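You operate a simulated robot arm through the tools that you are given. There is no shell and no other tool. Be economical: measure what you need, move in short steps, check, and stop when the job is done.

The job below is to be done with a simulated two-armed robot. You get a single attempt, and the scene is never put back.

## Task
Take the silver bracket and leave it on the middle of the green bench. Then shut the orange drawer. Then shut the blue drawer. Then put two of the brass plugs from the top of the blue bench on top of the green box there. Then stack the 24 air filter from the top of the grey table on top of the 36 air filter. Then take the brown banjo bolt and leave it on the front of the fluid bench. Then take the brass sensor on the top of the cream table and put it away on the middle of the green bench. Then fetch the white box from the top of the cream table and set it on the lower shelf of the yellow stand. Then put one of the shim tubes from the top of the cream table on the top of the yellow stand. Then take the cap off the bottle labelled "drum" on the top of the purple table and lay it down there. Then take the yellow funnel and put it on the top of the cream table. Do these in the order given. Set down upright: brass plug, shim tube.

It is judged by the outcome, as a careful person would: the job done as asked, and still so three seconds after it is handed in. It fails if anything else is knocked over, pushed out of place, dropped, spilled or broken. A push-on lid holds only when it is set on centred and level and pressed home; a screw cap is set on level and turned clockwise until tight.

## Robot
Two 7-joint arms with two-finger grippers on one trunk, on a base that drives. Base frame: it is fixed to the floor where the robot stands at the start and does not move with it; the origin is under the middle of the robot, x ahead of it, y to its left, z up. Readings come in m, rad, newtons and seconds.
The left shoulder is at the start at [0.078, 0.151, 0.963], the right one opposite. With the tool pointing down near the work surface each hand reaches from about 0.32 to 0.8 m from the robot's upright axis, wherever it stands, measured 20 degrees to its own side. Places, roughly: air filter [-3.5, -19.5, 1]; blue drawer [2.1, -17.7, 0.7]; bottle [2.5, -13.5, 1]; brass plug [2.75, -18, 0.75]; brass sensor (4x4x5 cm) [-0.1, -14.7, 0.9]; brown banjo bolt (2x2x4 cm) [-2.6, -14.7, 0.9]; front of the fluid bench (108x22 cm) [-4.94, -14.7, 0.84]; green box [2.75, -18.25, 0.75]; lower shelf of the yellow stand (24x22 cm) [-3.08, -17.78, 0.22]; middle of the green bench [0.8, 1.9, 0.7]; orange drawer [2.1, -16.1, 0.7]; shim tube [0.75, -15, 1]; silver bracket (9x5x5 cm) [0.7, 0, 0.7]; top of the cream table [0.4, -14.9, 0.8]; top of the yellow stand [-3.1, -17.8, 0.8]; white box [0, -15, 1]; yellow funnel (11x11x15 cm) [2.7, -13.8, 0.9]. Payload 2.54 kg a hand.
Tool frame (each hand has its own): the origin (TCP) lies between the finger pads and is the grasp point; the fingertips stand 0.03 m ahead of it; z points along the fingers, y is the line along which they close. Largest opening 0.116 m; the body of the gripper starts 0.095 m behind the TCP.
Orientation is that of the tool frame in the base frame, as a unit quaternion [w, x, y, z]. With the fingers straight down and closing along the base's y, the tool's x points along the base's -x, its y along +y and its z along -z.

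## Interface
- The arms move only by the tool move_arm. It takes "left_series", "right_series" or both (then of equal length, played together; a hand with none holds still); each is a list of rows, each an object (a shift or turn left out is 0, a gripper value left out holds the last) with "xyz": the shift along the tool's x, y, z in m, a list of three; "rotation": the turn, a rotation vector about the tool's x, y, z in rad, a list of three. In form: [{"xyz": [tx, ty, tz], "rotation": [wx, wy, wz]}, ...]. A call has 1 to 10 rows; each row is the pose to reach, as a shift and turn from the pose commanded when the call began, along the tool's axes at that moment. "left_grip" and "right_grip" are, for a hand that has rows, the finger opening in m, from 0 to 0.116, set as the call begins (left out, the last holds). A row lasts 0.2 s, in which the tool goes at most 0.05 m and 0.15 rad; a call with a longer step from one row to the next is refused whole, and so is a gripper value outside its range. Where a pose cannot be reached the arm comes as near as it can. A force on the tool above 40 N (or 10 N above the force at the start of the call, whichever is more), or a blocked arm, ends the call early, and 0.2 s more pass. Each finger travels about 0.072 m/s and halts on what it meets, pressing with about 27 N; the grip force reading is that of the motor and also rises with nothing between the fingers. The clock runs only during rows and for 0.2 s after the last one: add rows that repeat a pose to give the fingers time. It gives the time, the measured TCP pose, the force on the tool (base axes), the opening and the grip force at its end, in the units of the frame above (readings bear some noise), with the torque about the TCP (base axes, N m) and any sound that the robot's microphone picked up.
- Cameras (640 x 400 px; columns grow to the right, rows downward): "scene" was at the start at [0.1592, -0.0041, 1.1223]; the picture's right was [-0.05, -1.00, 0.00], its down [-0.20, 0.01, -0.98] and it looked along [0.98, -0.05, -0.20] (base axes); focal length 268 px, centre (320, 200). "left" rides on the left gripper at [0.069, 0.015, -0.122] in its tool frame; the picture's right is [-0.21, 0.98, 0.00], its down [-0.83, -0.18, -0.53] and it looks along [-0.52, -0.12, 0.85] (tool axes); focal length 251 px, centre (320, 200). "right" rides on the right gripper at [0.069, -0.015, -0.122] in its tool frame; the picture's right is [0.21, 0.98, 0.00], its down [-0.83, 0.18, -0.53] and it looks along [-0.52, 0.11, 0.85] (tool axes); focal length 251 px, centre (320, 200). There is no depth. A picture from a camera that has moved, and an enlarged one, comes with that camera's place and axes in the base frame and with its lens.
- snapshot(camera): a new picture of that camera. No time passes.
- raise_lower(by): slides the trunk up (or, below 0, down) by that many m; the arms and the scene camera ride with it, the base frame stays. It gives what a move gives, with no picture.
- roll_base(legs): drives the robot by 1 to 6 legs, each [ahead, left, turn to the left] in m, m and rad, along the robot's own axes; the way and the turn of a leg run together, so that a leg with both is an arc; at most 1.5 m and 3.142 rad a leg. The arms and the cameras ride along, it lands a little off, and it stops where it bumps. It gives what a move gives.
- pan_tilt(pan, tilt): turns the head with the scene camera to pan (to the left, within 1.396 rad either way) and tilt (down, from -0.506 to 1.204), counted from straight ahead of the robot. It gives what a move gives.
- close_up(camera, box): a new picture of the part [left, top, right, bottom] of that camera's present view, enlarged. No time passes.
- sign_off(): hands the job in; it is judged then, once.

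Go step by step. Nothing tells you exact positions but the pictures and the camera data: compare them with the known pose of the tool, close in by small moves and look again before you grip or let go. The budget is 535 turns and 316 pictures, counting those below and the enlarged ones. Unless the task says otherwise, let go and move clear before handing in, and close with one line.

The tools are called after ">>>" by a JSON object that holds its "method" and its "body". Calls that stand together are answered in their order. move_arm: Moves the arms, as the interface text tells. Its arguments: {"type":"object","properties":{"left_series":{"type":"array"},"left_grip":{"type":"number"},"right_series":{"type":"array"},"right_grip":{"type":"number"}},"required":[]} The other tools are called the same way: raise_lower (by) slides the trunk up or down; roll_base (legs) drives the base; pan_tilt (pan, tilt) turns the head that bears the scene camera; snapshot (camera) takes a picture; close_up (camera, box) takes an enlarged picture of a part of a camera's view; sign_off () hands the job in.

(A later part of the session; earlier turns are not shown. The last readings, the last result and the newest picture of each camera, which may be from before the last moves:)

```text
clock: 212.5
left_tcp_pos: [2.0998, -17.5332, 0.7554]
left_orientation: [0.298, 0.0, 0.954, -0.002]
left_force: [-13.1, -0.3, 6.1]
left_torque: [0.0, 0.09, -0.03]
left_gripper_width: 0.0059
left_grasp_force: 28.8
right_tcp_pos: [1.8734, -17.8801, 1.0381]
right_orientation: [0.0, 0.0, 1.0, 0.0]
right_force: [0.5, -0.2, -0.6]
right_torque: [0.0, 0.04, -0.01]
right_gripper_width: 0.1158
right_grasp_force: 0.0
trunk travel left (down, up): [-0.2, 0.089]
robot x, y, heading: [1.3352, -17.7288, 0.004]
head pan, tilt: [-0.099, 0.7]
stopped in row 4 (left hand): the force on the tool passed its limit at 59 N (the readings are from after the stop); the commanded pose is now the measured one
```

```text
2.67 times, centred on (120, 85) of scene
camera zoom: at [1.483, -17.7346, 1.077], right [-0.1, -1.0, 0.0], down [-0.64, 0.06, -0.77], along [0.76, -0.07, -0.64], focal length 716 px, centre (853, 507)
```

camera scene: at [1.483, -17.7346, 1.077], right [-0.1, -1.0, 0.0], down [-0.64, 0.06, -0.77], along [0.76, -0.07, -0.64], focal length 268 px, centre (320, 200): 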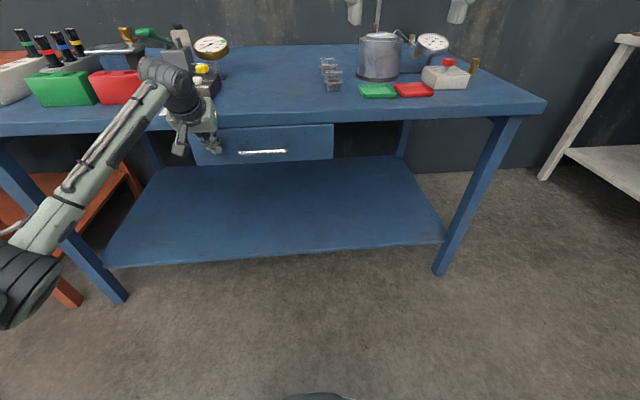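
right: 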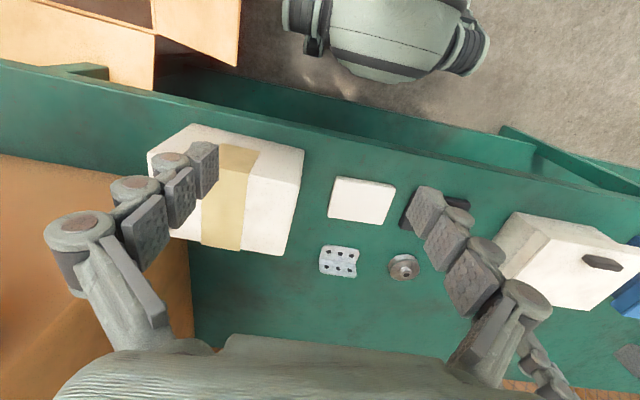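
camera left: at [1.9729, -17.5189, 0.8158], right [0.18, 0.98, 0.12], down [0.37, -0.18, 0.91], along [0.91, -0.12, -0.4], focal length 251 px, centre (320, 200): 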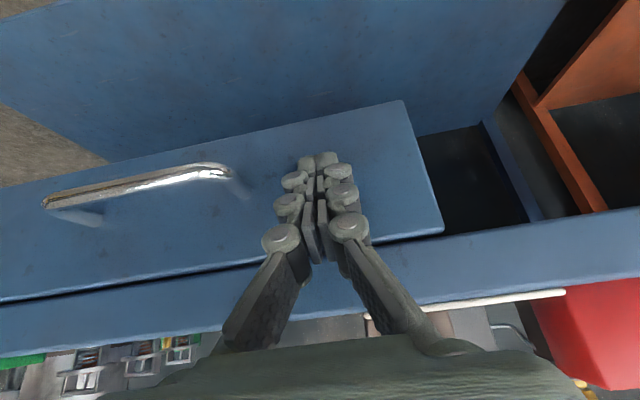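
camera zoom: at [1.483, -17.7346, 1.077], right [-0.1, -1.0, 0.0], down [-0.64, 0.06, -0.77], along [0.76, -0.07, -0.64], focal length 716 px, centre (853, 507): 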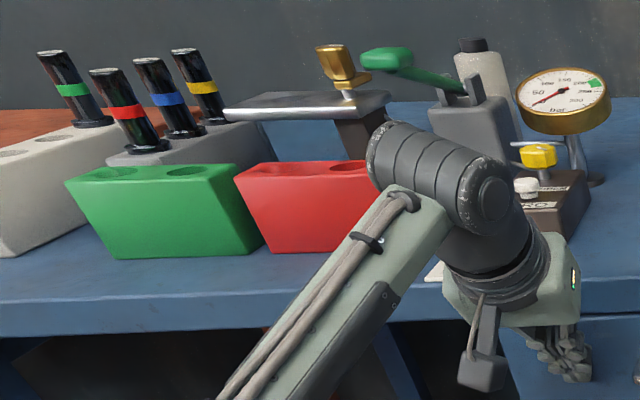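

Three or so brass plugs stand at the right end of the bench, two at the back (≈[2.78,−18.27], [2.65,−18.24]) and one at ≈[2.40,−18.35]; a green thing hides behind the pot. I must come from the bench's right end. First back off and tuck the left arm.

>>> {"method": "roll_base", "body": {"legs": [[-0.2, 0, 0]]}}

>>> {"method": "move_arm", "body": {"left_series": [{"xyz": [0.0123, 0, -0.0437], "rotation": [0, 0.0605, 0]}, {"xyz": [0.0246, 0, -0.0874], "rotation": [0, 0.121, 0]}, {"xyz": [0.0369, 0, -0.1311], "rotation": [0, 0.1815, 0]}, {"xyz": [0.0492, 0, -0.1748], "rotation": [0, 0.242, 0]}, {"xyz": [0.0615, 0, -0.2185], "rotation": [0, 0.3025, 0]}, {"xyz": [0.0738, 0, -0.2622], "rotation": [0, 0.363, 0]}, {"xyz": [0.0861, 0, -0.3059], "rotation": [0, 0.4235, 0]}, {"xyz": [0.0984, 0, -0.3496], "rotation": [0, 0.484, 0]}, {"xyz": [0.1107, 0, -0.3933], "rotation": [0, 0.5445, 0]}, {"xyz": [0.123, 0, -0.437], "rotation": [0, 0.605, 0]}]}}

>>> {"method": "pan_tilt", "body": {"pan": -0.8, "tilt": 0.3}}

>>> {"method": "snapshot", "body": {"camera": "scene"}}

```text
clock: 214.1
left_tcp_pos: [1.9025, -17.5302, 0.7543]
left_orientation: [0.299, -0.003, 0.954, 0.001]
left_force: [-0.3, 0.2, -0.9]
left_torque: [-0.01, -0.02, -0.01]
left_gripper_width: 0.0001
left_grasp_force: 28.2
right_tcp_pos: [1.676, -17.8779, 1.0372]
right_orientation: [-0.001, -0.002, 1.0, 0.0]
right_force: [-0.9, 0.3, 0.6]
right_torque: [-0.01, -0.07, -0.02]
right_gripper_width: 0.1159
right_grasp_force: 0.1
trunk travel left (down, up): [-0.2, 0.089]
robot x, y, heading: [1.1339, -17.7264, -0.001]
head pan, tilt: [-0.099, 0.7]
```

```text
clock: 216.3
left_tcp_pos: [1.5488, -17.5328, 1.041]
left_orientation: [0.0, -0.003, 1.0, -0.001]
left_force: [0.7, 0.0, -0.4]
left_torque: [0.02, 0.05, 0.02]
left_gripper_width: 0.0002
left_grasp_force: 28.5
right_tcp_pos: [1.6752, -17.8766, 1.0368]
right_orientation: [0.0, -0.003, 1.0, -0.001]
right_force: [0.3, 0.0, -0.3]
right_torque: [0.01, -0.05, 0.02]
right_gripper_width: 0.1162
right_grasp_force: 0.0
trunk travel left (down, up): [-0.2, 0.089]
robot x, y, heading: [1.1337, -17.725, 0.007]
head pan, tilt: [-0.099, 0.7]
```

```text
clock: 217.4
left_tcp_pos: [1.5508, -17.5321, 1.0408]
left_orientation: [0.001, -0.003, 1.0, -0.001]
left_force: [0.3, -1.0, -1.5]
left_torque: [0.0, 0.01, 0.01]
left_gripper_width: 0.0002
left_grasp_force: 28.6
right_tcp_pos: [1.6764, -17.8784, 1.0381]
right_orientation: [-0.001, -0.003, 1.0, 0.0]
right_force: [-0.5, 0.3, -0.5]
right_torque: [-0.01, -0.01, 0.01]
right_gripper_width: 0.1162
right_grasp_force: 0.0
trunk travel left (down, up): [-0.2, 0.089]
robot x, y, heading: [1.1361, -17.7256, 0.007]
head pan, tilt: [-0.799, 0.3]
```

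```text
261 pictures are left
camera scene: at [1.2681, -17.7929, 1.1128], right [-0.71, -0.7, 0.0], down [-0.21, 0.21, -0.96], along [0.67, -0.68, -0.3], focal length 268 px, centre (320, 200)
```

scene: 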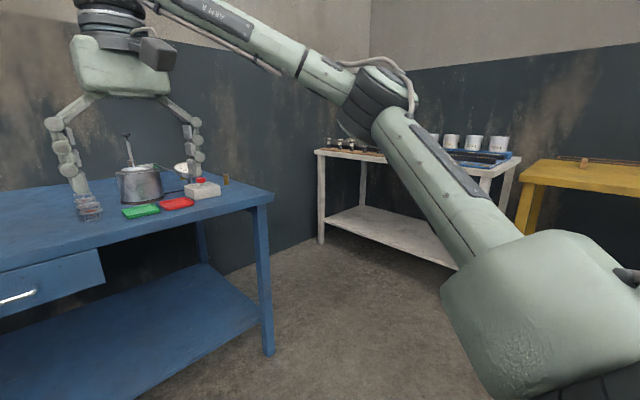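

The gap between the bench end (y≈−18.4) and the white table (y≈−19.42) is about 1 m. I'll sidestep to its mouth, turn to face +y and look.

>>> {"method": "move_arm", "body": {"right_series": [{"xyz": [0.04, -0.01, 0]}, {"xyz": [0.08, -0.02, 0]}, {"xyz": [0.11, -0.03, 0]}]}}

>>> {"method": "roll_base", "body": {"legs": [[0.0, -0.6, 0], [0, -0.6, 0], [0, 0, 1.564]]}}

>>> {"method": "pan_tilt", "body": {"pan": -0.9, "tilt": 0.4}}

>>> {"method": "snapshot", "body": {"camera": "scene"}}

```text
clock: 218.2
left_tcp_pos: [1.5505, -17.5328, 1.0403]
left_orientation: [0.0, -0.004, 1.0, -0.001]
left_force: [0.7, 0.5, 0.3]
left_torque: [-0.05, 0.02, -0.03]
left_gripper_width: 0.0
left_grasp_force: 29.0
right_tcp_pos: [1.5648, -17.9073, 1.0387]
right_orientation: [0.0, -0.002, 1.0, 0.0]
right_force: [0.7, -0.2, 0.2]
right_torque: [0.0, -0.02, -0.01]
right_gripper_width: 0.1161
right_grasp_force: 0.1
trunk travel left (down, up): [-0.2, 0.089]
robot x, y, heading: [1.1376, -17.7283, 0.004]
head pan, tilt: [-0.799, 0.3]
```

```text
clock: 234.2
left_tcp_pos: [0.9629, -18.5113, 1.0423]
left_orientation: [0.001, -0.695, 0.719, -0.001]
left_force: [-0.5, 0.3, -0.7]
left_torque: [0.02, 0.0, -0.04]
left_gripper_width: 0.0
left_grasp_force: 28.7
right_tcp_pos: [1.3355, -18.5112, 1.0376]
right_orientation: [0.0, -0.695, 0.719, 0.0]
right_force: [0.4, -0.7, 0.0]
right_torque: [-0.01, 0.01, -0.01]
right_gripper_width: 0.1164
right_grasp_force: 0.1
trunk travel left (down, up): [-0.2, 0.089]
robot x, y, heading: [1.1425, -18.9311, 1.539]
head pan, tilt: [-0.799, 0.3]
```

```text
clock: 234.8
left_tcp_pos: [0.9622, -18.5103, 1.0402]
left_orientation: [0.001, -0.695, 0.719, 0.0]
left_force: [0.2, 0.6, 0.4]
left_torque: [0.0, -0.02, 0.0]
left_gripper_width: 0.0003
left_grasp_force: 28.9
right_tcp_pos: [1.3369, -18.5097, 1.0371]
right_orientation: [-0.001, -0.695, 0.719, -0.001]
right_force: [1.0, -0.7, 0.4]
right_torque: [-0.02, 0.02, 0.01]
right_gripper_width: 0.1161
right_grasp_force: 0.0
trunk travel left (down, up): [-0.2, 0.089]
robot x, y, heading: [1.138, -18.9331, 1.534]
head pan, tilt: [-0.901, 0.4]
```

```text
260 pictures are left
camera scene: at [1.2147, -18.8087, 1.1036], right [0.59, -0.8, 0.0], down [-0.31, -0.23, -0.92], along [0.74, 0.55, -0.39], focal length 268 px, centre (320, 200)
```

scene: 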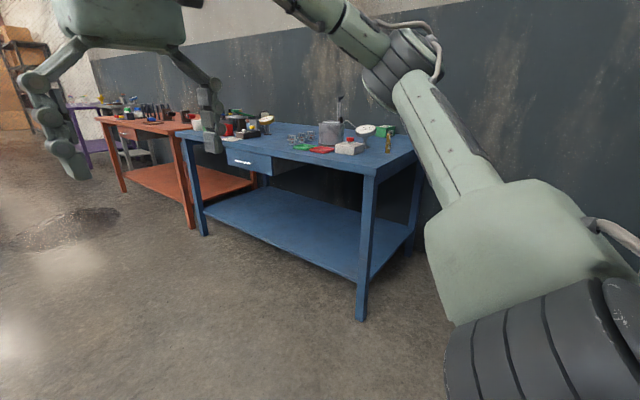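

I'll straighten and sidestep right into the gap.

>>> {"method": "roll_base", "body": {"legs": [[0, 0, 0.037], [0, -0.7, 0]]}}

>>> {"method": "pan_tilt", "body": {"pan": -0.5, "tilt": 0.5}}

>>> {"method": "snapshot", "body": {"camera": "scene"}}

```text
clock: 242.5
left_tcp_pos: [1.6503, -18.5139, 1.0404]
left_orientation: [-0.001, 0.71, -0.704, 0.001]
left_force: [-0.2, 0.2, 0.3]
left_torque: [0.03, -0.01, -0.03]
left_gripper_width: 0.0001
left_grasp_force: 28.6
right_tcp_pos: [2.0252, -18.4972, 1.0381]
right_orientation: [0.001, 0.71, -0.704, 0.0]
right_force: [0.0, 0.2, 0.5]
right_torque: [-0.01, 0.03, 0.0]
right_gripper_width: 0.1161
right_grasp_force: 0.0
trunk travel left (down, up): [-0.2, 0.089]
robot x, y, heading: [1.848, -18.9257, 1.584]
head pan, tilt: [-0.901, 0.4]
```

```text
clock: 243.3
left_tcp_pos: [1.6487, -18.5132, 1.0411]
left_orientation: [-0.002, 0.711, -0.703, 0.001]
left_force: [0.8, -0.2, -0.4]
left_torque: [0.03, -0.03, -0.01]
left_gripper_width: 0.0
left_grasp_force: 28.7
right_tcp_pos: [2.0244, -18.4968, 1.0378]
right_orientation: [0.001, 0.71, -0.704, 0.001]
right_force: [0.1, 0.0, 0.1]
right_torque: [-0.03, -0.01, 0.01]
right_gripper_width: 0.1157
right_grasp_force: 0.2
trunk travel left (down, up): [-0.2, 0.089]
robot x, y, heading: [1.8465, -18.9305, 1.582]
head pan, tilt: [-0.499, 0.499]
```

```text
259 pictures are left
camera scene: at [1.8871, -18.7783, 1.0945], right [0.88, -0.47, 0.0], down [-0.22, -0.42, -0.88], along [0.41, 0.78, -0.48], focal length 268 px, centre (320, 200)
```

scene: 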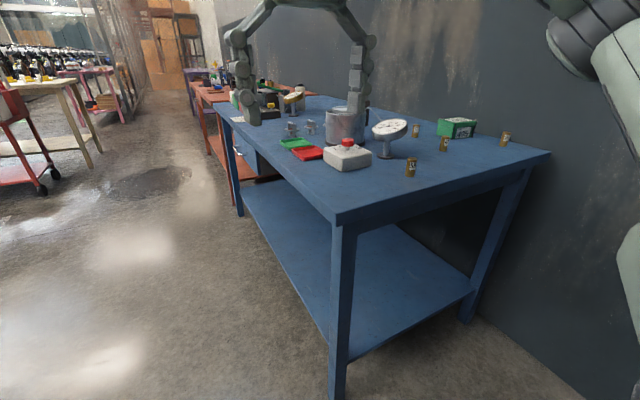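

Four plugs and the green box are visible. Move on to x≈2.4.

>>> {"method": "roll_base", "body": {"legs": [[0, -0.56, -0.012]]}}

>>> {"method": "pan_tilt", "body": {"pan": -0.3, "tilt": 0.7}}

>>> {"method": "snapshot", "body": {"camera": "scene"}}

>>> {"method": "snapshot", "body": {"camera": "right"}}

```text
clock: 249.2
left_tcp_pos: [2.2144, -18.5071, 1.0415]
left_orientation: [-0.002, 0.71, -0.704, 0.0]
left_force: [0.5, 0.4, 0.8]
left_torque: [-0.01, -0.01, 0.0]
left_gripper_width: 0.0002
left_grasp_force: 28.6
right_tcp_pos: [2.589, -18.4908, 1.0372]
right_orientation: [0.001, 0.709, -0.706, 0.001]
right_force: [-0.2, -0.5, -0.1]
right_torque: [-0.01, 0.02, 0.03]
right_gripper_width: 0.116
right_grasp_force: 0.0
trunk travel left (down, up): [-0.2, 0.089]
robot x, y, heading: [2.4092, -18.9233, 1.58]
head pan, tilt: [-0.499, 0.499]
```

```text
clock: 249.9
left_tcp_pos: [2.214, -18.5085, 1.0408]
left_orientation: [-0.001, 0.71, -0.704, 0.0]
left_force: [1.0, 0.2, -0.7]
left_torque: [-0.03, -0.02, -0.01]
left_gripper_width: 0.0001
left_grasp_force: 28.5
right_tcp_pos: [2.5875, -18.492, 1.0385]
right_orientation: [0.0, 0.709, -0.705, 0.001]
right_force: [0.4, 0.1, -0.1]
right_torque: [-0.01, 0.01, 0.0]
right_gripper_width: 0.1159
right_grasp_force: 0.1
trunk travel left (down, up): [-0.2, 0.089]
robot x, y, heading: [2.4064, -18.9225, 1.571]
head pan, tilt: [-0.3, 0.7]
```

```text
258 pictures are left
camera scene: at [2.431, -18.7725, 1.0768], right [0.96, -0.29, 0.0], down [-0.19, -0.62, -0.77], along [0.22, 0.73, -0.64], focal length 268 px, centre (320, 200)
```

scene: 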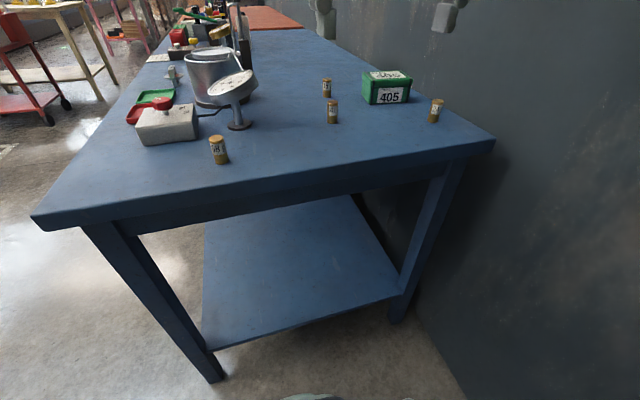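

```text
257 pictures are left
camera right: at [2.6037, -18.5612, 1.1611], right [-0.98, -0.22, 0.0], down [-0.19, 0.83, 0.53], along [-0.12, 0.52, -0.85], focal length 251 px, centre (320, 200)
```

right: 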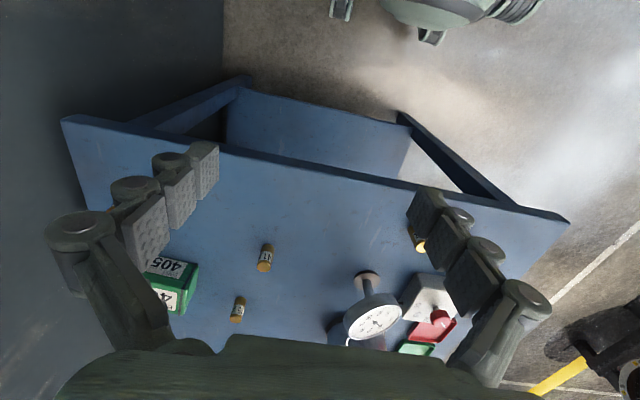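

Plugs: B≈[2.626,−18.23], C≈[2.665,−18.05], D≈[2.853,−18.29], A≈[2.38,−18.33]; green box top ≈[2.80,−18.11,0.868]. I'll edge closer so the right hand can reach the box.

>>> {"method": "roll_base", "body": {"legs": [[0.075, -0.09, 0]]}}

>>> {"method": "close_up", "body": {"camera": "scene", "box": [220, 40, 460, 190]}}

>>> {"method": "snapshot", "body": {"camera": "right"}}

```text
clock: 251.7
left_tcp_pos: [2.2879, -18.4381, 1.0409]
left_orientation: [-0.007, 0.713, -0.702, 0.003]
left_force: [0.0, -0.2, -0.5]
left_torque: [0.0, 0.0, -0.04]
left_gripper_width: 0.0
left_grasp_force: 28.6
right_tcp_pos: [2.6582, -18.4204, 1.0438]
right_orientation: [-0.009, 0.714, -0.7, 0.004]
right_force: [-0.1, 0.4, 0.0]
right_torque: [-0.03, 0.01, 0.03]
right_gripper_width: 0.116
right_grasp_force: 0.0
trunk travel left (down, up): [-0.2, 0.089]
robot x, y, heading: [2.4928, -18.8494, 1.581]
head pan, tilt: [-0.3, 0.7]
stopped in leg 1: the robot was blocked; the commanded pose is now the measured one
```

```text
2.67 times, centred on (340, 115) of scene
camera zoom: at [2.5068, -18.7022, 1.0787], right [0.96, -0.28, 0.01], down [-0.17, -0.61, -0.77], along [0.22, 0.74, -0.64], focal length 716 px, centre (267, 427)
```

zoom: 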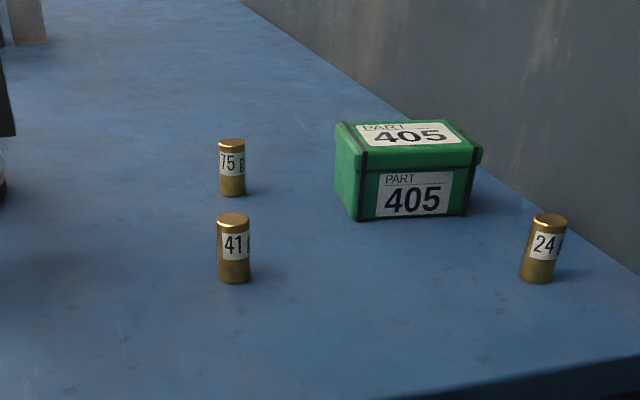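

```text
255 pictures are left
camera right: at [2.6725, -18.4902, 1.1671], right [-0.97, -0.23, -0.02], down [-0.21, 0.82, 0.54], along [-0.11, 0.52, -0.84], focal length 251 px, centre (320, 200)
```

right: 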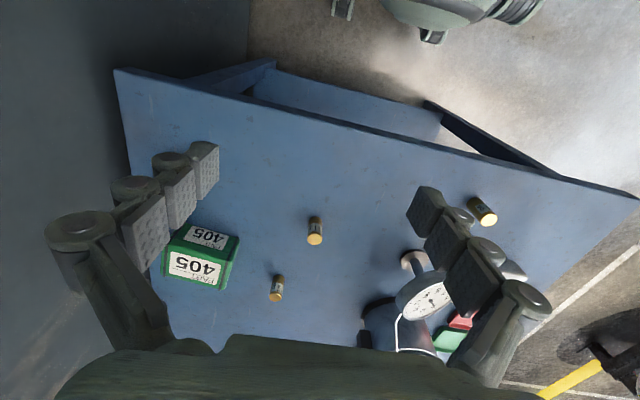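

The right elbow likely brushed the wall. I'll ease left 2 cm and square up, then move the right hand over plug "41".

>>> {"method": "roll_base", "body": {"legs": [[0, 0.02, -0.01]]}}

>>> {"method": "snapshot", "body": {"camera": "right"}}

```text
clock: 252.6
left_tcp_pos: [2.2829, -18.4321, 1.0405]
left_orientation: [-0.001, 0.709, -0.706, 0.0]
left_force: [-0.6, -0.1, -0.4]
left_torque: [0.03, 0.02, 0.02]
left_gripper_width: 0.0
left_grasp_force: 28.5
right_tcp_pos: [2.655, -18.4186, 1.0365]
right_orientation: [-0.001, 0.709, -0.705, 0.002]
right_force: [0.0, 0.0, 0.5]
right_torque: [0.02, 0.02, -0.02]
right_gripper_width: 0.1159
right_grasp_force: 0.0
trunk travel left (down, up): [-0.2, 0.089]
robot x, y, heading: [2.4746, -18.8478, 1.573]
head pan, tilt: [-0.3, 0.7]
```

```text
254 pictures are left
camera right: at [2.6699, -18.4866, 1.1614], right [-0.98, -0.22, 0.0], down [-0.19, 0.83, 0.53], along [-0.11, 0.52, -0.85], focal length 251 px, centre (320, 200)
```

right: 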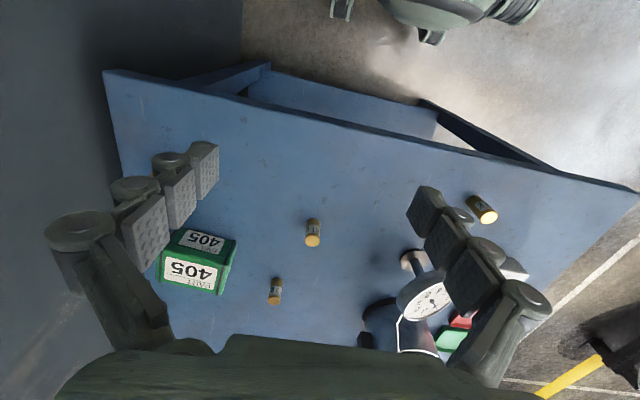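

>>> {"method": "move_arm", "body": {"right_grip": 0.07, "right_series": [{"xyz": [-0.048, 0.008, 0]}, {"xyz": [-0.096, 0.016, 0]}, {"xyz": [-0.144, 0.024, 0]}, {"xyz": [-0.19, 0.03, 0]}, {"xyz": [-0.19, 0.03, 0.045]}, {"xyz": [-0.19, 0.03, 0.087]}, {"xyz": [-0.19, 0.03, 0.087]}]}}

>>> {"method": "snapshot", "body": {"camera": "right"}}

>>> {"method": "snapshot", "body": {"camera": "scene"}}

```text
clock: 254.2
left_tcp_pos: [2.2829, -18.4322, 1.0404]
left_orientation: [-0.001, 0.708, -0.707, 0.0]
left_force: [-0.8, -0.2, 0.3]
left_torque: [0.01, 0.03, 0.02]
left_gripper_width: 0.0001
left_grasp_force: 28.2
right_tcp_pos: [2.625, -18.2272, 0.9479]
right_orientation: [-0.001, 0.709, -0.705, 0.002]
right_force: [0.9, -0.8, -0.1]
right_torque: [0.02, -0.02, 0.0]
right_gripper_width: 0.0701
right_grasp_force: 0.2
trunk travel left (down, up): [-0.2, 0.089]
robot x, y, heading: [2.477, -18.846, 1.575]
head pan, tilt: [-0.3, 0.7]
```

```text
253 pictures are left
camera right: at [2.6401, -18.2952, 1.0721], right [-0.98, -0.22, 0.0], down [-0.19, 0.83, 0.53], along [-0.11, 0.52, -0.85], focal length 251 px, centre (320, 200)
```

right: 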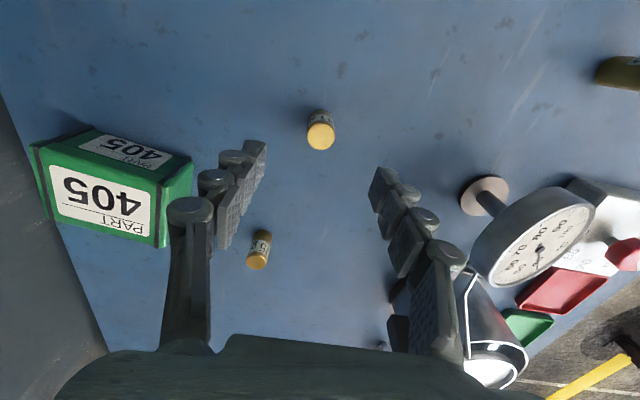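

```text
252 pictures are left
camera scene: at [2.4992, -18.6978, 1.0768], right [0.96, -0.29, 0.0], down [-0.19, -0.62, -0.77], along [0.22, 0.73, -0.64], focal length 268 px, centre (320, 200)
```

scene: 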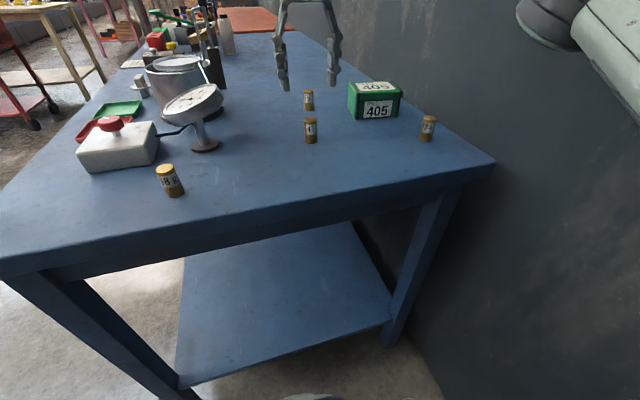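

Aligned with the plug (top at ≈[2.627,−18.232]). Descend and grip.

>>> {"method": "move_arm", "body": {"right_series": [{"xyz": [0.004, -0.002, 0.03]}, {"xyz": [0.004, -0.002, 0.06]}, {"xyz": [0.004, -0.002, 0.09]}, {"xyz": [0.004, -0.002, 0.09]}]}}

>>> {"method": "move_arm", "body": {"right_grip": 0.0, "right_series": [{"xyz": [0, 0, 0]}, {"xyz": [0, 0, 0]}, {"xyz": [0, 0, 0]}, {"xyz": [0, 0, 0]}]}}

>>> {"method": "snapshot", "body": {"camera": "right"}}

```text
clock: 255.2
left_tcp_pos: [2.2823, -18.4326, 1.041]
left_orientation: [-0.001, 0.709, -0.706, 0.0]
left_force: [-0.6, 0.0, 0.2]
left_torque: [-0.01, 0.02, 0.0]
left_gripper_width: 0.0
left_grasp_force: 29.1
right_tcp_pos: [2.627, -18.2302, 0.86]
right_orientation: [-0.001, 0.709, -0.705, 0.001]
right_force: [-0.8, -0.5, 0.0]
right_torque: [0.03, -0.01, 0.0]
right_gripper_width: 0.07
right_grasp_force: 0.1
trunk travel left (down, up): [-0.2, 0.089]
robot x, y, heading: [2.4761, -18.8471, 1.577]
head pan, tilt: [-0.3, 0.7]
```

```text
clock: 256.1
left_tcp_pos: [2.283, -18.4325, 1.0407]
left_orientation: [-0.001, 0.708, -0.706, 0.0]
left_force: [1.0, -0.4, -0.1]
left_torque: [0.0, 0.0, 0.0]
left_gripper_width: 0.0
left_grasp_force: 28.5
right_tcp_pos: [2.6269, -18.2285, 0.8605]
right_orientation: [-0.001, 0.709, -0.705, 0.002]
right_force: [-0.5, -0.1, 0.8]
right_torque: [0.01, 0.0, 0.0]
right_gripper_width: 0.0225
right_grasp_force: 26.8
trunk travel left (down, up): [-0.2, 0.089]
robot x, y, heading: [2.4761, -18.8442, 1.574]
head pan, tilt: [-0.3, 0.7]
```

```text
251 pictures are left
camera right: at [2.6424, -18.298, 0.9837], right [-0.98, -0.22, 0.0], down [-0.19, 0.83, 0.53], along [-0.11, 0.52, -0.85], focal length 251 px, centre (320, 200)
```

right: 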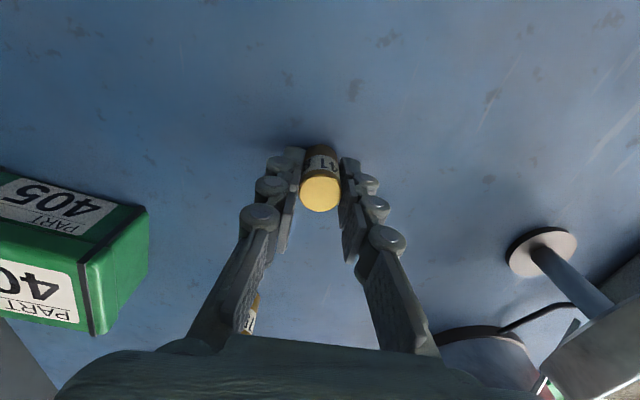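

Gripped (2.2 cm). Lift and carry over the box.

>>> {"method": "move_arm", "body": {"right_series": [{"xyz": [0, 0, -0.045]}, {"xyz": [0, 0, -0.09]}, {"xyz": [0, -0.02, -0.11]}, {"xyz": [-0.03, -0.06, -0.11]}, {"xyz": [-0.06, -0.1, -0.11]}, {"xyz": [-0.1, -0.13, -0.11]}, {"xyz": [-0.138, -0.155, -0.11]}, {"xyz": [-0.138, -0.175, -0.11]}, {"xyz": [-0.138, -0.175, -0.11]}]}}

>>> {"method": "snapshot", "body": {"camera": "right"}}

>>> {"method": "close_up", "body": {"camera": "scene", "box": [280, 40, 440, 140]}}

```text
clock: 258.1
left_tcp_pos: [2.283, -18.4319, 1.0407]
left_orientation: [-0.001, 0.708, -0.706, 0.0]
left_force: [-0.3, 0.6, -0.2]
left_torque: [0.01, 0.0, 0.04]
left_gripper_width: 0.0
left_grasp_force: 28.3
right_tcp_pos: [2.7602, -18.1351, 0.9704]
right_orientation: [-0.002, 0.708, -0.706, 0.0]
right_force: [0.4, 0.6, -0.9]
right_torque: [-0.01, 0.02, 0.0]
right_gripper_width: 0.0227
right_grasp_force: 27.1
right hand out of reach, approached as far as the arm can: row 6, 7, 8, 9
trunk travel left (down, up): [-0.2, 0.089]
robot x, y, heading: [2.4789, -18.8447, 1.569]
head pan, tilt: [-0.3, 0.7]
```

```text
250 pictures are left
camera right: at [2.7754, -18.2033, 1.0929], right [-0.98, -0.22, 0.0], down [-0.19, 0.82, 0.53], along [-0.11, 0.52, -0.85], focal length 251 px, centre (320, 200)
```

right: 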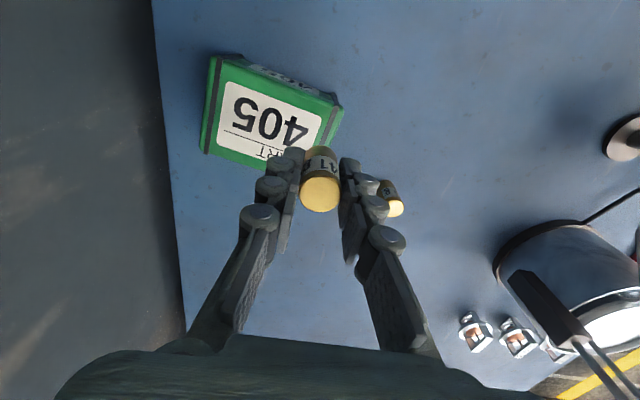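

```text
4.00 times, centred on (360, 90) of scene
camera zoom: at [2.4993, -18.6976, 1.0767], right [0.96, -0.29, 0.0], down [-0.19, -0.62, -0.76], along [0.22, 0.73, -0.64], focal length 1074 px, centre (160, 640)
```

zoom: 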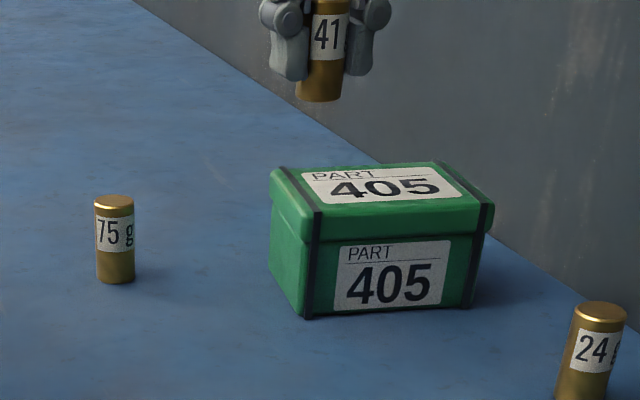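

The arm is at its reach limit. I'll move the base slightly right and ahead (it carries the plug over the box).

>>> {"method": "roll_base", "body": {"legs": [[0.03, -0.045, 0]]}}

>>> {"method": "snapshot", "body": {"camera": "right"}}

```text
clock: 259.3
left_tcp_pos: [2.3285, -18.4013, 1.0409]
left_orientation: [0.0, 0.708, -0.707, 0.001]
left_force: [0.1, 0.3, 1.0]
left_torque: [0.0, 0.0, 0.01]
left_gripper_width: 0.0002
left_grasp_force: 28.9
right_tcp_pos: [2.807, -18.1062, 0.9706]
right_orientation: [-0.002, 0.708, -0.706, 0.001]
right_force: [-0.2, 0.4, -0.6]
right_torque: [-0.03, 0.0, -0.02]
right_gripper_width: 0.0225
right_grasp_force: 27.1
trunk travel left (down, up): [-0.2, 0.089]
robot x, y, heading: [2.5201, -18.8175, 1.572]
head pan, tilt: [-0.3, 0.7]
```

```text
248 pictures are left
camera right: at [2.8211, -18.1738, 1.0927], right [-0.98, -0.22, 0.0], down [-0.19, 0.82, 0.53], along [-0.11, 0.52, -0.85], focal length 251 px, centre (320, 200)
```

right: 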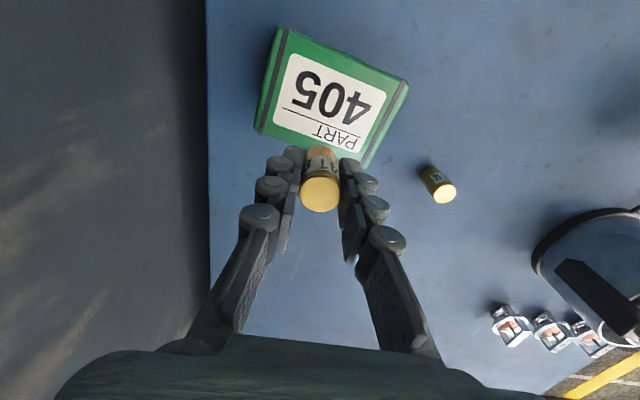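

Box top spans about x 2.75–2.86, y −18.17…−18.09. I'll set the first plug at ≈[2.835,−18.115]: lower to just above.

>>> {"method": "move_arm", "body": {"right_series": [{"xyz": [0.009, -0.028, 0.0]}, {"xyz": [0.009, -0.028, 0.03]}, {"xyz": [0.009, -0.028, 0.05]}, {"xyz": [0.009, -0.028, 0.05]}]}}

>>> {"method": "snapshot", "body": {"camera": "right"}}

>>> {"method": "close_up", "body": {"camera": "scene", "box": [260, 40, 420, 140]}}

```text
clock: 260.3
left_tcp_pos: [2.3283, -18.4029, 1.0416]
left_orientation: [-0.001, 0.708, -0.706, 0.001]
left_force: [-0.6, 0.8, -0.5]
left_torque: [-0.04, -0.02, 0.0]
left_gripper_width: 0.0001
left_grasp_force: 28.9
right_tcp_pos: [2.8346, -18.1136, 0.9216]
right_orientation: [-0.002, 0.708, -0.706, 0.0]
right_force: [0.9, -0.7, 4.8]
right_torque: [0.01, 0.0, 0.03]
right_gripper_width: 0.0227
right_grasp_force: 26.9
trunk travel left (down, up): [-0.2, 0.089]
robot x, y, heading: [2.5186, -18.8178, 1.574]
head pan, tilt: [-0.3, 0.7]
```

```text
247 pictures are left
camera right: at [2.8499, -18.1833, 1.0433], right [-0.98, -0.22, 0.0], down [-0.18, 0.82, 0.54], along [-0.11, 0.52, -0.84], focal length 251 px, centre (320, 200)
```

right: 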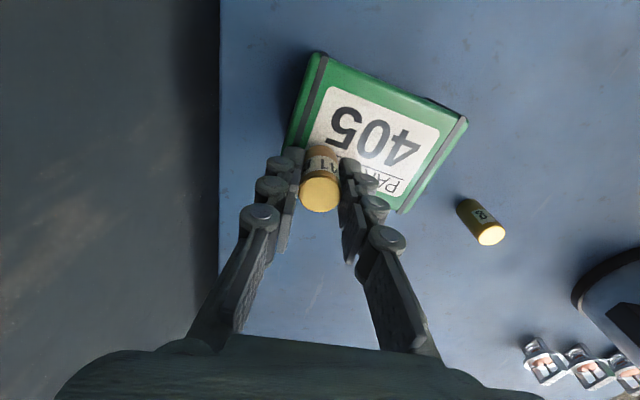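

```text
4.00 times, centred on (340, 90) of scene
camera zoom: at [2.5442, -18.6685, 1.0769], right [0.96, -0.29, 0.0], down [-0.19, -0.62, -0.77], along [0.23, 0.73, -0.64], focal length 1074 px, centre (240, 640)
```

zoom: 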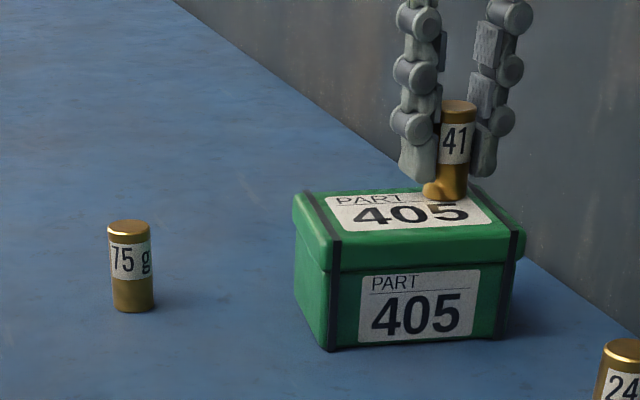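

It already touches at z 0.9216 but is a little near the back edge. I'll raise slightly, shift 1.8 cm toward me, and set it down.

>>> {"method": "move_arm", "body": {"right_series": [{"xyz": [0.0, 0, -0.015]}, {"xyz": [0.017, -0.005, -0.015]}, {"xyz": [0.017, -0.005, -0.005]}, {"xyz": [0.017, -0.005, 0.0]}, {"xyz": [0.017, -0.005, 0.0]}]}}

>>> {"method": "close_up", "body": {"camera": "scene", "box": [260, 40, 420, 140]}}

```text
clock: 261.5
left_tcp_pos: [2.3279, -18.4034, 1.0411]
left_orientation: [-0.002, 0.708, -0.707, 0.0]
left_force: [0.4, 0.1, -0.1]
left_torque: [0.03, 0.0, 0.0]
left_gripper_width: 0.0
left_grasp_force: 28.8
right_tcp_pos: [2.8388, -18.1333, 0.9203]
right_orientation: [-0.002, 0.708, -0.706, 0.001]
right_force: [0.7, 1.0, 3.6]
right_torque: [-0.04, 0.01, 0.01]
right_gripper_width: 0.0226
right_grasp_force: 26.9
trunk travel left (down, up): [-0.2, 0.089]
robot x, y, heading: [2.5222, -18.8195, 1.574]
head pan, tilt: [-0.3, 0.7]
```

```text
4.00 times, centred on (340, 90) of scene
camera zoom: at [2.5441, -18.6683, 1.0769], right [0.96, -0.29, 0.0], down [-0.19, -0.62, -0.77], along [0.23, 0.73, -0.64], focal length 1074 px, centre (240, 640)
```

zoom: 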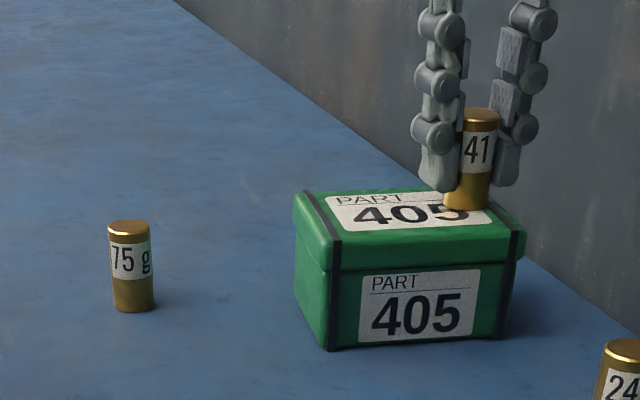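

Touching and nicely on the lid. Release and rise.

>>> {"method": "move_arm", "body": {"right_grip": 0.06, "right_series": [{"xyz": [0, 0, 0]}, {"xyz": [0, 0, 0]}, {"xyz": [0, 0, -0.04]}, {"xyz": [0, 0, -0.085]}, {"xyz": [0, 0, -0.1]}]}}

>>> {"method": "snapshot", "body": {"camera": "right"}}

>>> {"method": "snapshot", "body": {"camera": "scene"}}

```text
clock: 262.7
left_tcp_pos: [2.3287, -18.4031, 1.0402]
left_orientation: [-0.002, 0.708, -0.707, 0.001]
left_force: [0.2, -1.1, 0.0]
left_torque: [-0.02, -0.02, 0.0]
left_gripper_width: 0.0001
left_grasp_force: 29.1
right_tcp_pos: [2.8377, -18.1365, 1.019]
right_orientation: [-0.002, 0.707, -0.707, 0.0]
right_force: [-0.6, 0.5, 0.2]
right_torque: [0.04, -0.01, -0.02]
right_gripper_width: 0.0599
right_grasp_force: 0.0
right hand out of reach, approached as far as the arm can: row 5
trunk travel left (down, up): [-0.2, 0.089]
robot x, y, heading: [2.5219, -18.8186, 1.577]
head pan, tilt: [-0.3, 0.7]
```

```text
244 pictures are left
camera right: at [2.8515, -18.2051, 1.1424], right [-0.98, -0.21, -0.01], down [-0.18, 0.82, 0.54], along [-0.11, 0.53, -0.84], focal length 251 px, centre (320, 200)
```

right: 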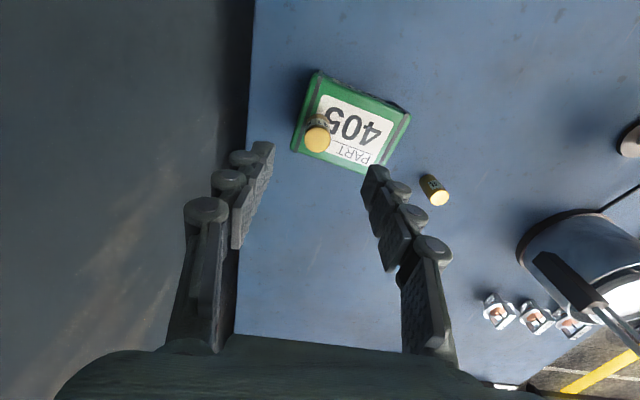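

```text
243 pictures are left
camera scene: at [2.5443, -18.6682, 1.0767], right [0.96, -0.29, 0.0], down [-0.19, -0.62, -0.77], along [0.23, 0.73, -0.64], focal length 268 px, centre (320, 200)
```

scene: 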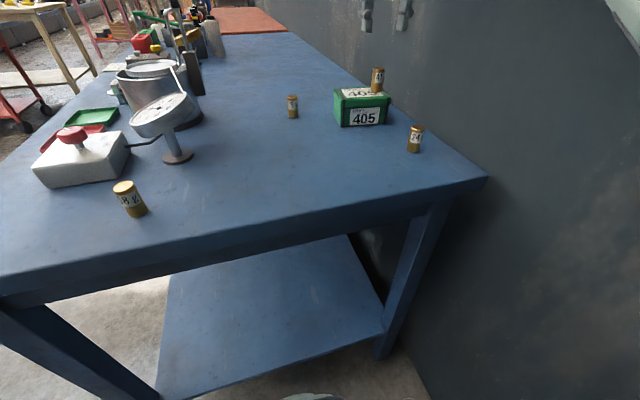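

First plug stands on the box. Next: plug "75" at ≈[2.667,−18.065], which keeps the elbow away from the wall.

>>> {"method": "move_arm", "body": {"right_grip": 0.07, "right_series": [{"xyz": [-0.01, 0.045, 0.0]}, {"xyz": [-0.025, 0.09, 0.01]}, {"xyz": [-0.05, 0.13, 0.02]}, {"xyz": [-0.071, 0.171, 0.03]}, {"xyz": [-0.071, 0.171, 0.065]}, {"xyz": [-0.071, 0.171, 0.065]}]}}

>>> {"method": "snapshot", "body": {"camera": "right"}}

```text
clock: 264.1
left_tcp_pos: [2.3286, -18.4026, 1.0404]
left_orientation: [-0.001, 0.708, -0.706, 0.0]
left_force: [-0.2, 0.1, -0.1]
left_torque: [-0.01, 0.0, -0.02]
left_gripper_width: 0.0
left_grasp_force: 28.3
right_tcp_pos: [2.6658, -18.0915, 0.9569]
right_orientation: [0.002, -0.705, 0.709, -0.002]
right_force: [0.3, 0.1, -0.4]
right_torque: [0.02, -0.01, -0.01]
right_gripper_width: 0.0699
right_grasp_force: 0.0
right hand out of reach, approached as far as the arm can: row 3, 4, 5, 6
trunk travel left (down, up): [-0.2, 0.089]
robot x, y, heading: [2.5188, -18.8187, 1.571]
head pan, tilt: [-0.3, 0.7]
```

```text
242 pictures are left
camera right: at [2.6811, -18.1593, 1.0787], right [-0.98, -0.21, 0.0], down [-0.18, 0.83, 0.53], along [-0.11, 0.52, -0.85], focal length 251 px, centre (320, 200)
```

right: 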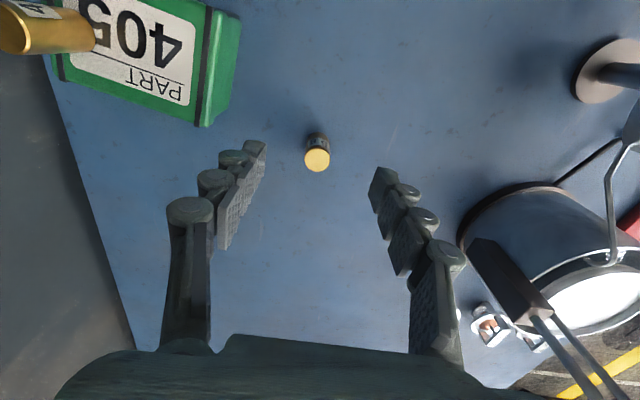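

>>> {"method": "move_arm", "body": {"right_series": [{"xyz": [-0.005, 0, 0.035]}, {"xyz": [-0.018, 0, 0.065]}, {"xyz": [-0.018, 0, 0.065]}]}}

>>> {"method": "snapshot", "body": {"camera": "right"}}

```text
clock: 264.9
left_tcp_pos: [2.3274, -18.4025, 1.041]
left_orientation: [-0.001, 0.708, -0.706, 0.0]
left_force: [-0.2, 0.9, 0.8]
left_torque: [0.01, 0.0, 0.02]
left_gripper_width: 0.0002
left_grasp_force: 28.3
right_tcp_pos: [2.6695, -18.0708, 0.8915]
right_orientation: [-0.002, 0.708, -0.706, 0.001]
right_force: [0.1, -0.4, -0.5]
right_torque: [-0.02, 0.02, 0.0]
right_gripper_width: 0.0704
right_grasp_force: 0.0
right hand out of reach, approached as far as the arm can: row 1
trunk travel left (down, up): [-0.2, 0.089]
robot x, y, heading: [2.521, -18.824, 1.574]
head pan, tilt: [-0.3, 0.7]
```

```text
241 pictures are left
camera right: at [2.6839, -18.1396, 1.014], right [-0.98, -0.22, 0.0], down [-0.19, 0.82, 0.53], along [-0.11, 0.52, -0.85], focal length 251 px, centre (320, 200)
```

right: 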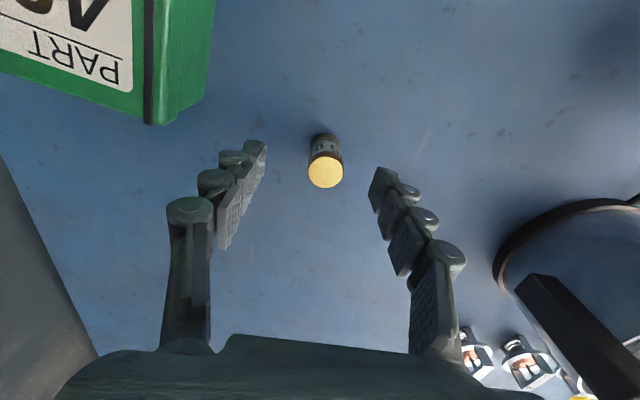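

>>> {"method": "move_arm", "body": {"right_series": [{"xyz": [0.001, 0.001, 0.031]}, {"xyz": [0.001, 0.001, 0.031]}]}}

>>> {"method": "move_arm", "body": {"right_grip": 0.0, "right_series": [{"xyz": [0, 0, 0]}, {"xyz": [0, 0, 0]}, {"xyz": [0, 0, 0]}, {"xyz": [0, 0, 0]}]}}

>>> {"method": "move_arm", "body": {"right_series": [{"xyz": [0, 0, -0.045]}, {"xyz": [0.01, 0, -0.09]}, {"xyz": [0.03, -0.02, -0.11]}, {"xyz": [0.05, -0.05, -0.11]}, {"xyz": [0.065, -0.08, -0.11]}, {"xyz": [0.067, -0.105, -0.11]}, {"xyz": [0.067, -0.105, -0.11]}]}}

>>> {"method": "snapshot", "body": {"camera": "right"}}

>>> {"method": "close_up", "body": {"camera": "scene", "box": [260, 40, 420, 140]}}

```text
clock: 265.5
left_tcp_pos: [2.328, -18.4018, 1.04]
left_orientation: [-0.002, 0.708, -0.707, 0.0]
left_force: [0.2, -0.8, 0.6]
left_torque: [0.0, -0.01, 0.02]
left_gripper_width: 0.0001
left_grasp_force: 29.3
right_tcp_pos: [2.6646, -18.0663, 0.861]
right_orientation: [0.001, -0.705, 0.709, -0.002]
right_force: [-0.1, -0.8, 0.1]
right_torque: [0.01, 0.0, 0.0]
right_gripper_width: 0.0701
right_grasp_force: 0.1
right hand out of reach, approached as far as the arm can: row 1, 2
trunk travel left (down, up): [-0.2, 0.089]
robot x, y, heading: [2.522, -18.817, 1.573]
head pan, tilt: [-0.3, 0.7]
```

```text
clock: 266.5
left_tcp_pos: [2.3284, -18.4025, 1.0414]
left_orientation: [-0.001, 0.708, -0.707, 0.001]
left_force: [0.3, 0.4, -0.5]
left_torque: [0.02, -0.05, -0.01]
left_gripper_width: 0.0003
left_grasp_force: 29.0
right_tcp_pos: [2.6642, -18.0651, 0.8608]
right_orientation: [0.002, -0.706, 0.709, -0.002]
right_force: [-0.1, 0.7, 0.2]
right_torque: [0.01, 0.01, 0.0]
right_gripper_width: 0.0225
right_grasp_force: 27.2
trunk travel left (down, up): [-0.2, 0.089]
robot x, y, heading: [2.5207, -18.8162, 1.571]
head pan, tilt: [-0.3, 0.7]
```

```text
clock: 268.1
left_tcp_pos: [2.3281, -18.4027, 1.0412]
left_orientation: [-0.001, 0.707, -0.707, 0.0]
left_force: [-0.1, 0.8, -0.9]
left_torque: [0.0, -0.01, 0.01]
left_gripper_width: 0.0001
left_grasp_force: 28.2
right_tcp_pos: [2.7691, -18.1328, 0.9699]
right_orientation: [-0.002, 0.708, -0.706, 0.001]
right_force: [-0.2, 0.8, -0.4]
right_torque: [-0.02, 0.01, -0.02]
right_gripper_width: 0.0229
right_grasp_force: 26.8
right hand out of reach, approached as far as the arm can: row 1, 2
trunk travel left (down, up): [-0.2, 0.089]
robot x, y, heading: [2.5187, -18.8187, 1.567]
head pan, tilt: [-0.3, 0.7]
```

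```text
240 pictures are left
camera right: at [2.784, -18.2024, 1.0933], right [-0.98, -0.22, 0.0], down [-0.19, 0.82, 0.53], along [-0.11, 0.52, -0.85], focal length 251 px, centre (320, 200)
```

right: 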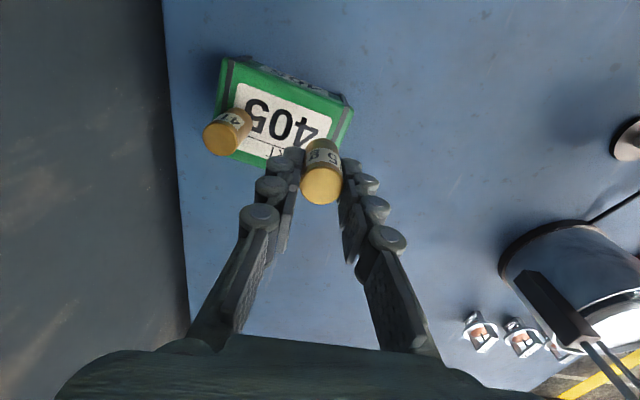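

```text
4.00 times, centred on (340, 90) of scene
camera zoom: at [2.5442, -18.668, 1.0767], right [0.96, -0.29, 0.0], down [-0.19, -0.62, -0.76], along [0.23, 0.73, -0.64], focal length 1074 px, centre (240, 640)
```

zoom: 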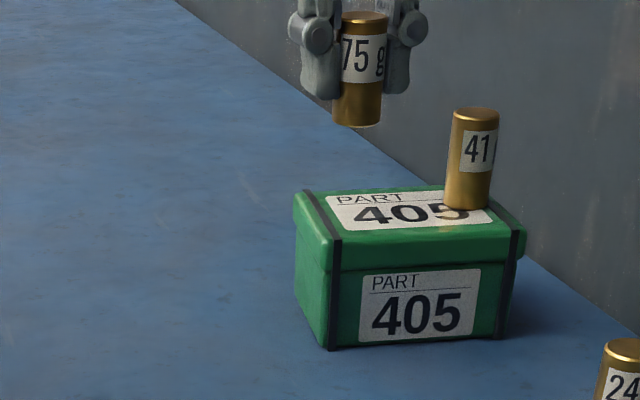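

>>> {"method": "move_arm", "body": {"right_series": [{"xyz": [0.006, -0.008, 0.0]}, {"xyz": [0.006, -0.008, 0.025]}, {"xyz": [0.006, -0.008, 0.045]}, {"xyz": [0.006, -0.008, 0.049]}, {"xyz": [0.006, -0.008, 0.049]}]}}

>>> {"method": "close_up", "body": {"camera": "scene", "box": [260, 40, 420, 140]}}

>>> {"method": "snapshot", "body": {"camera": "right"}}

```text
clock: 269.3
left_tcp_pos: [2.3279, -18.4024, 1.0402]
left_orientation: [-0.001, 0.708, -0.706, 0.0]
left_force: [-0.3, 0.4, 0.0]
left_torque: [0.01, 0.04, 0.0]
left_gripper_width: 0.0
left_grasp_force: 28.1
right_tcp_pos: [2.7779, -18.1378, 0.9223]
right_orientation: [-0.002, 0.708, -0.706, 0.0]
right_force: [0.2, 2.6, 6.1]
right_torque: [0.01, 0.02, 0.04]
right_gripper_width: 0.0228
right_grasp_force: 27.0
trunk travel left (down, up): [-0.2, 0.089]
robot x, y, heading: [2.5237, -18.8186, 1.578]
head pan, tilt: [-0.3, 0.7]
```

```text
4.00 times, centred on (340, 90) of scene
camera zoom: at [2.5441, -18.6684, 1.0769], right [0.96, -0.29, 0.0], down [-0.19, -0.62, -0.77], along [0.23, 0.73, -0.64], focal length 1074 px, centre (240, 640)
```

zoom: 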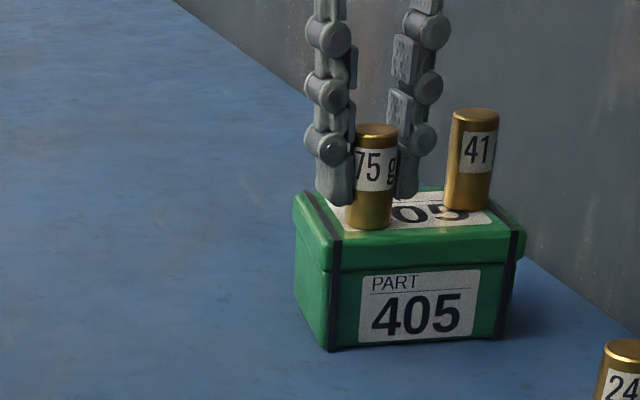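

```text
237 pictures are left
camera right: at [2.7923, -18.2079, 1.0447], right [-0.98, -0.22, 0.0], down [-0.18, 0.82, 0.54], along [-0.11, 0.52, -0.84], focal length 251 px, centre (320, 200)
```

right: 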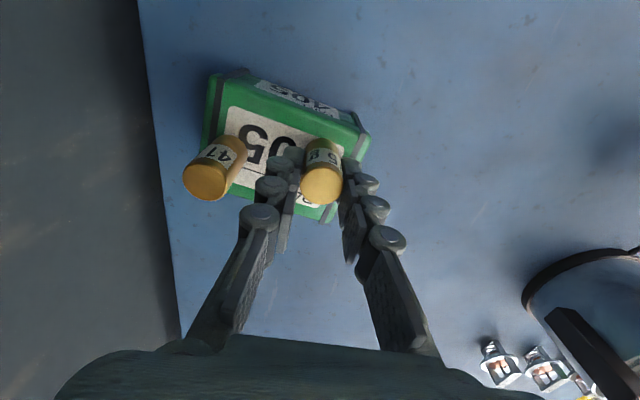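

>>> {"method": "move_arm", "body": {"right_grip": 0.042, "right_series": [{"xyz": [0, 0, 0]}, {"xyz": [0, 0, 0]}, {"xyz": [0, 0, -0.03]}, {"xyz": [0, 0, -0.07]}, {"xyz": [0.02, 0, -0.1]}, {"xyz": [0.06, 0.02, -0.1]}, {"xyz": [0.1, 0.05, -0.1]}]}}

>>> {"method": "snapshot", "body": {"camera": "scene"}}

```text
clock: 270.9
left_tcp_pos: [2.3293, -18.4029, 1.04]
left_orientation: [-0.001, 0.707, -0.707, 0.001]
left_force: [0.4, 0.3, 1.0]
left_torque: [-0.01, 0.03, 0.0]
left_gripper_width: 0.0
left_grasp_force: 28.6
right_tcp_pos: [2.7273, -18.2398, 1.0204]
right_orientation: [0.002, -0.707, 0.707, -0.001]
right_force: [0.6, -0.5, 0.7]
right_torque: [0.04, 0.0, -0.03]
right_gripper_width: 0.0417
right_grasp_force: 0.0
trunk travel left (down, up): [-0.2, 0.089]
robot x, y, heading: [2.5223, -18.8181, 1.573]
head pan, tilt: [-0.3, 0.7]
```

```text
236 pictures are left
camera scene: at [2.544, -18.6683, 1.0768], right [0.96, -0.29, 0.0], down [-0.19, -0.62, -0.77], along [0.23, 0.73, -0.64], focal length 268 px, centre (320, 200)
```

scene: 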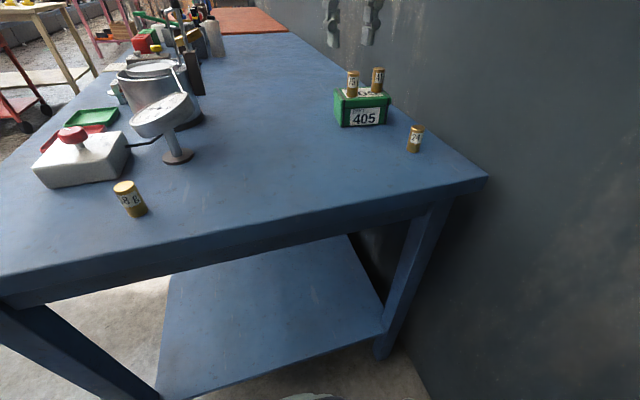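

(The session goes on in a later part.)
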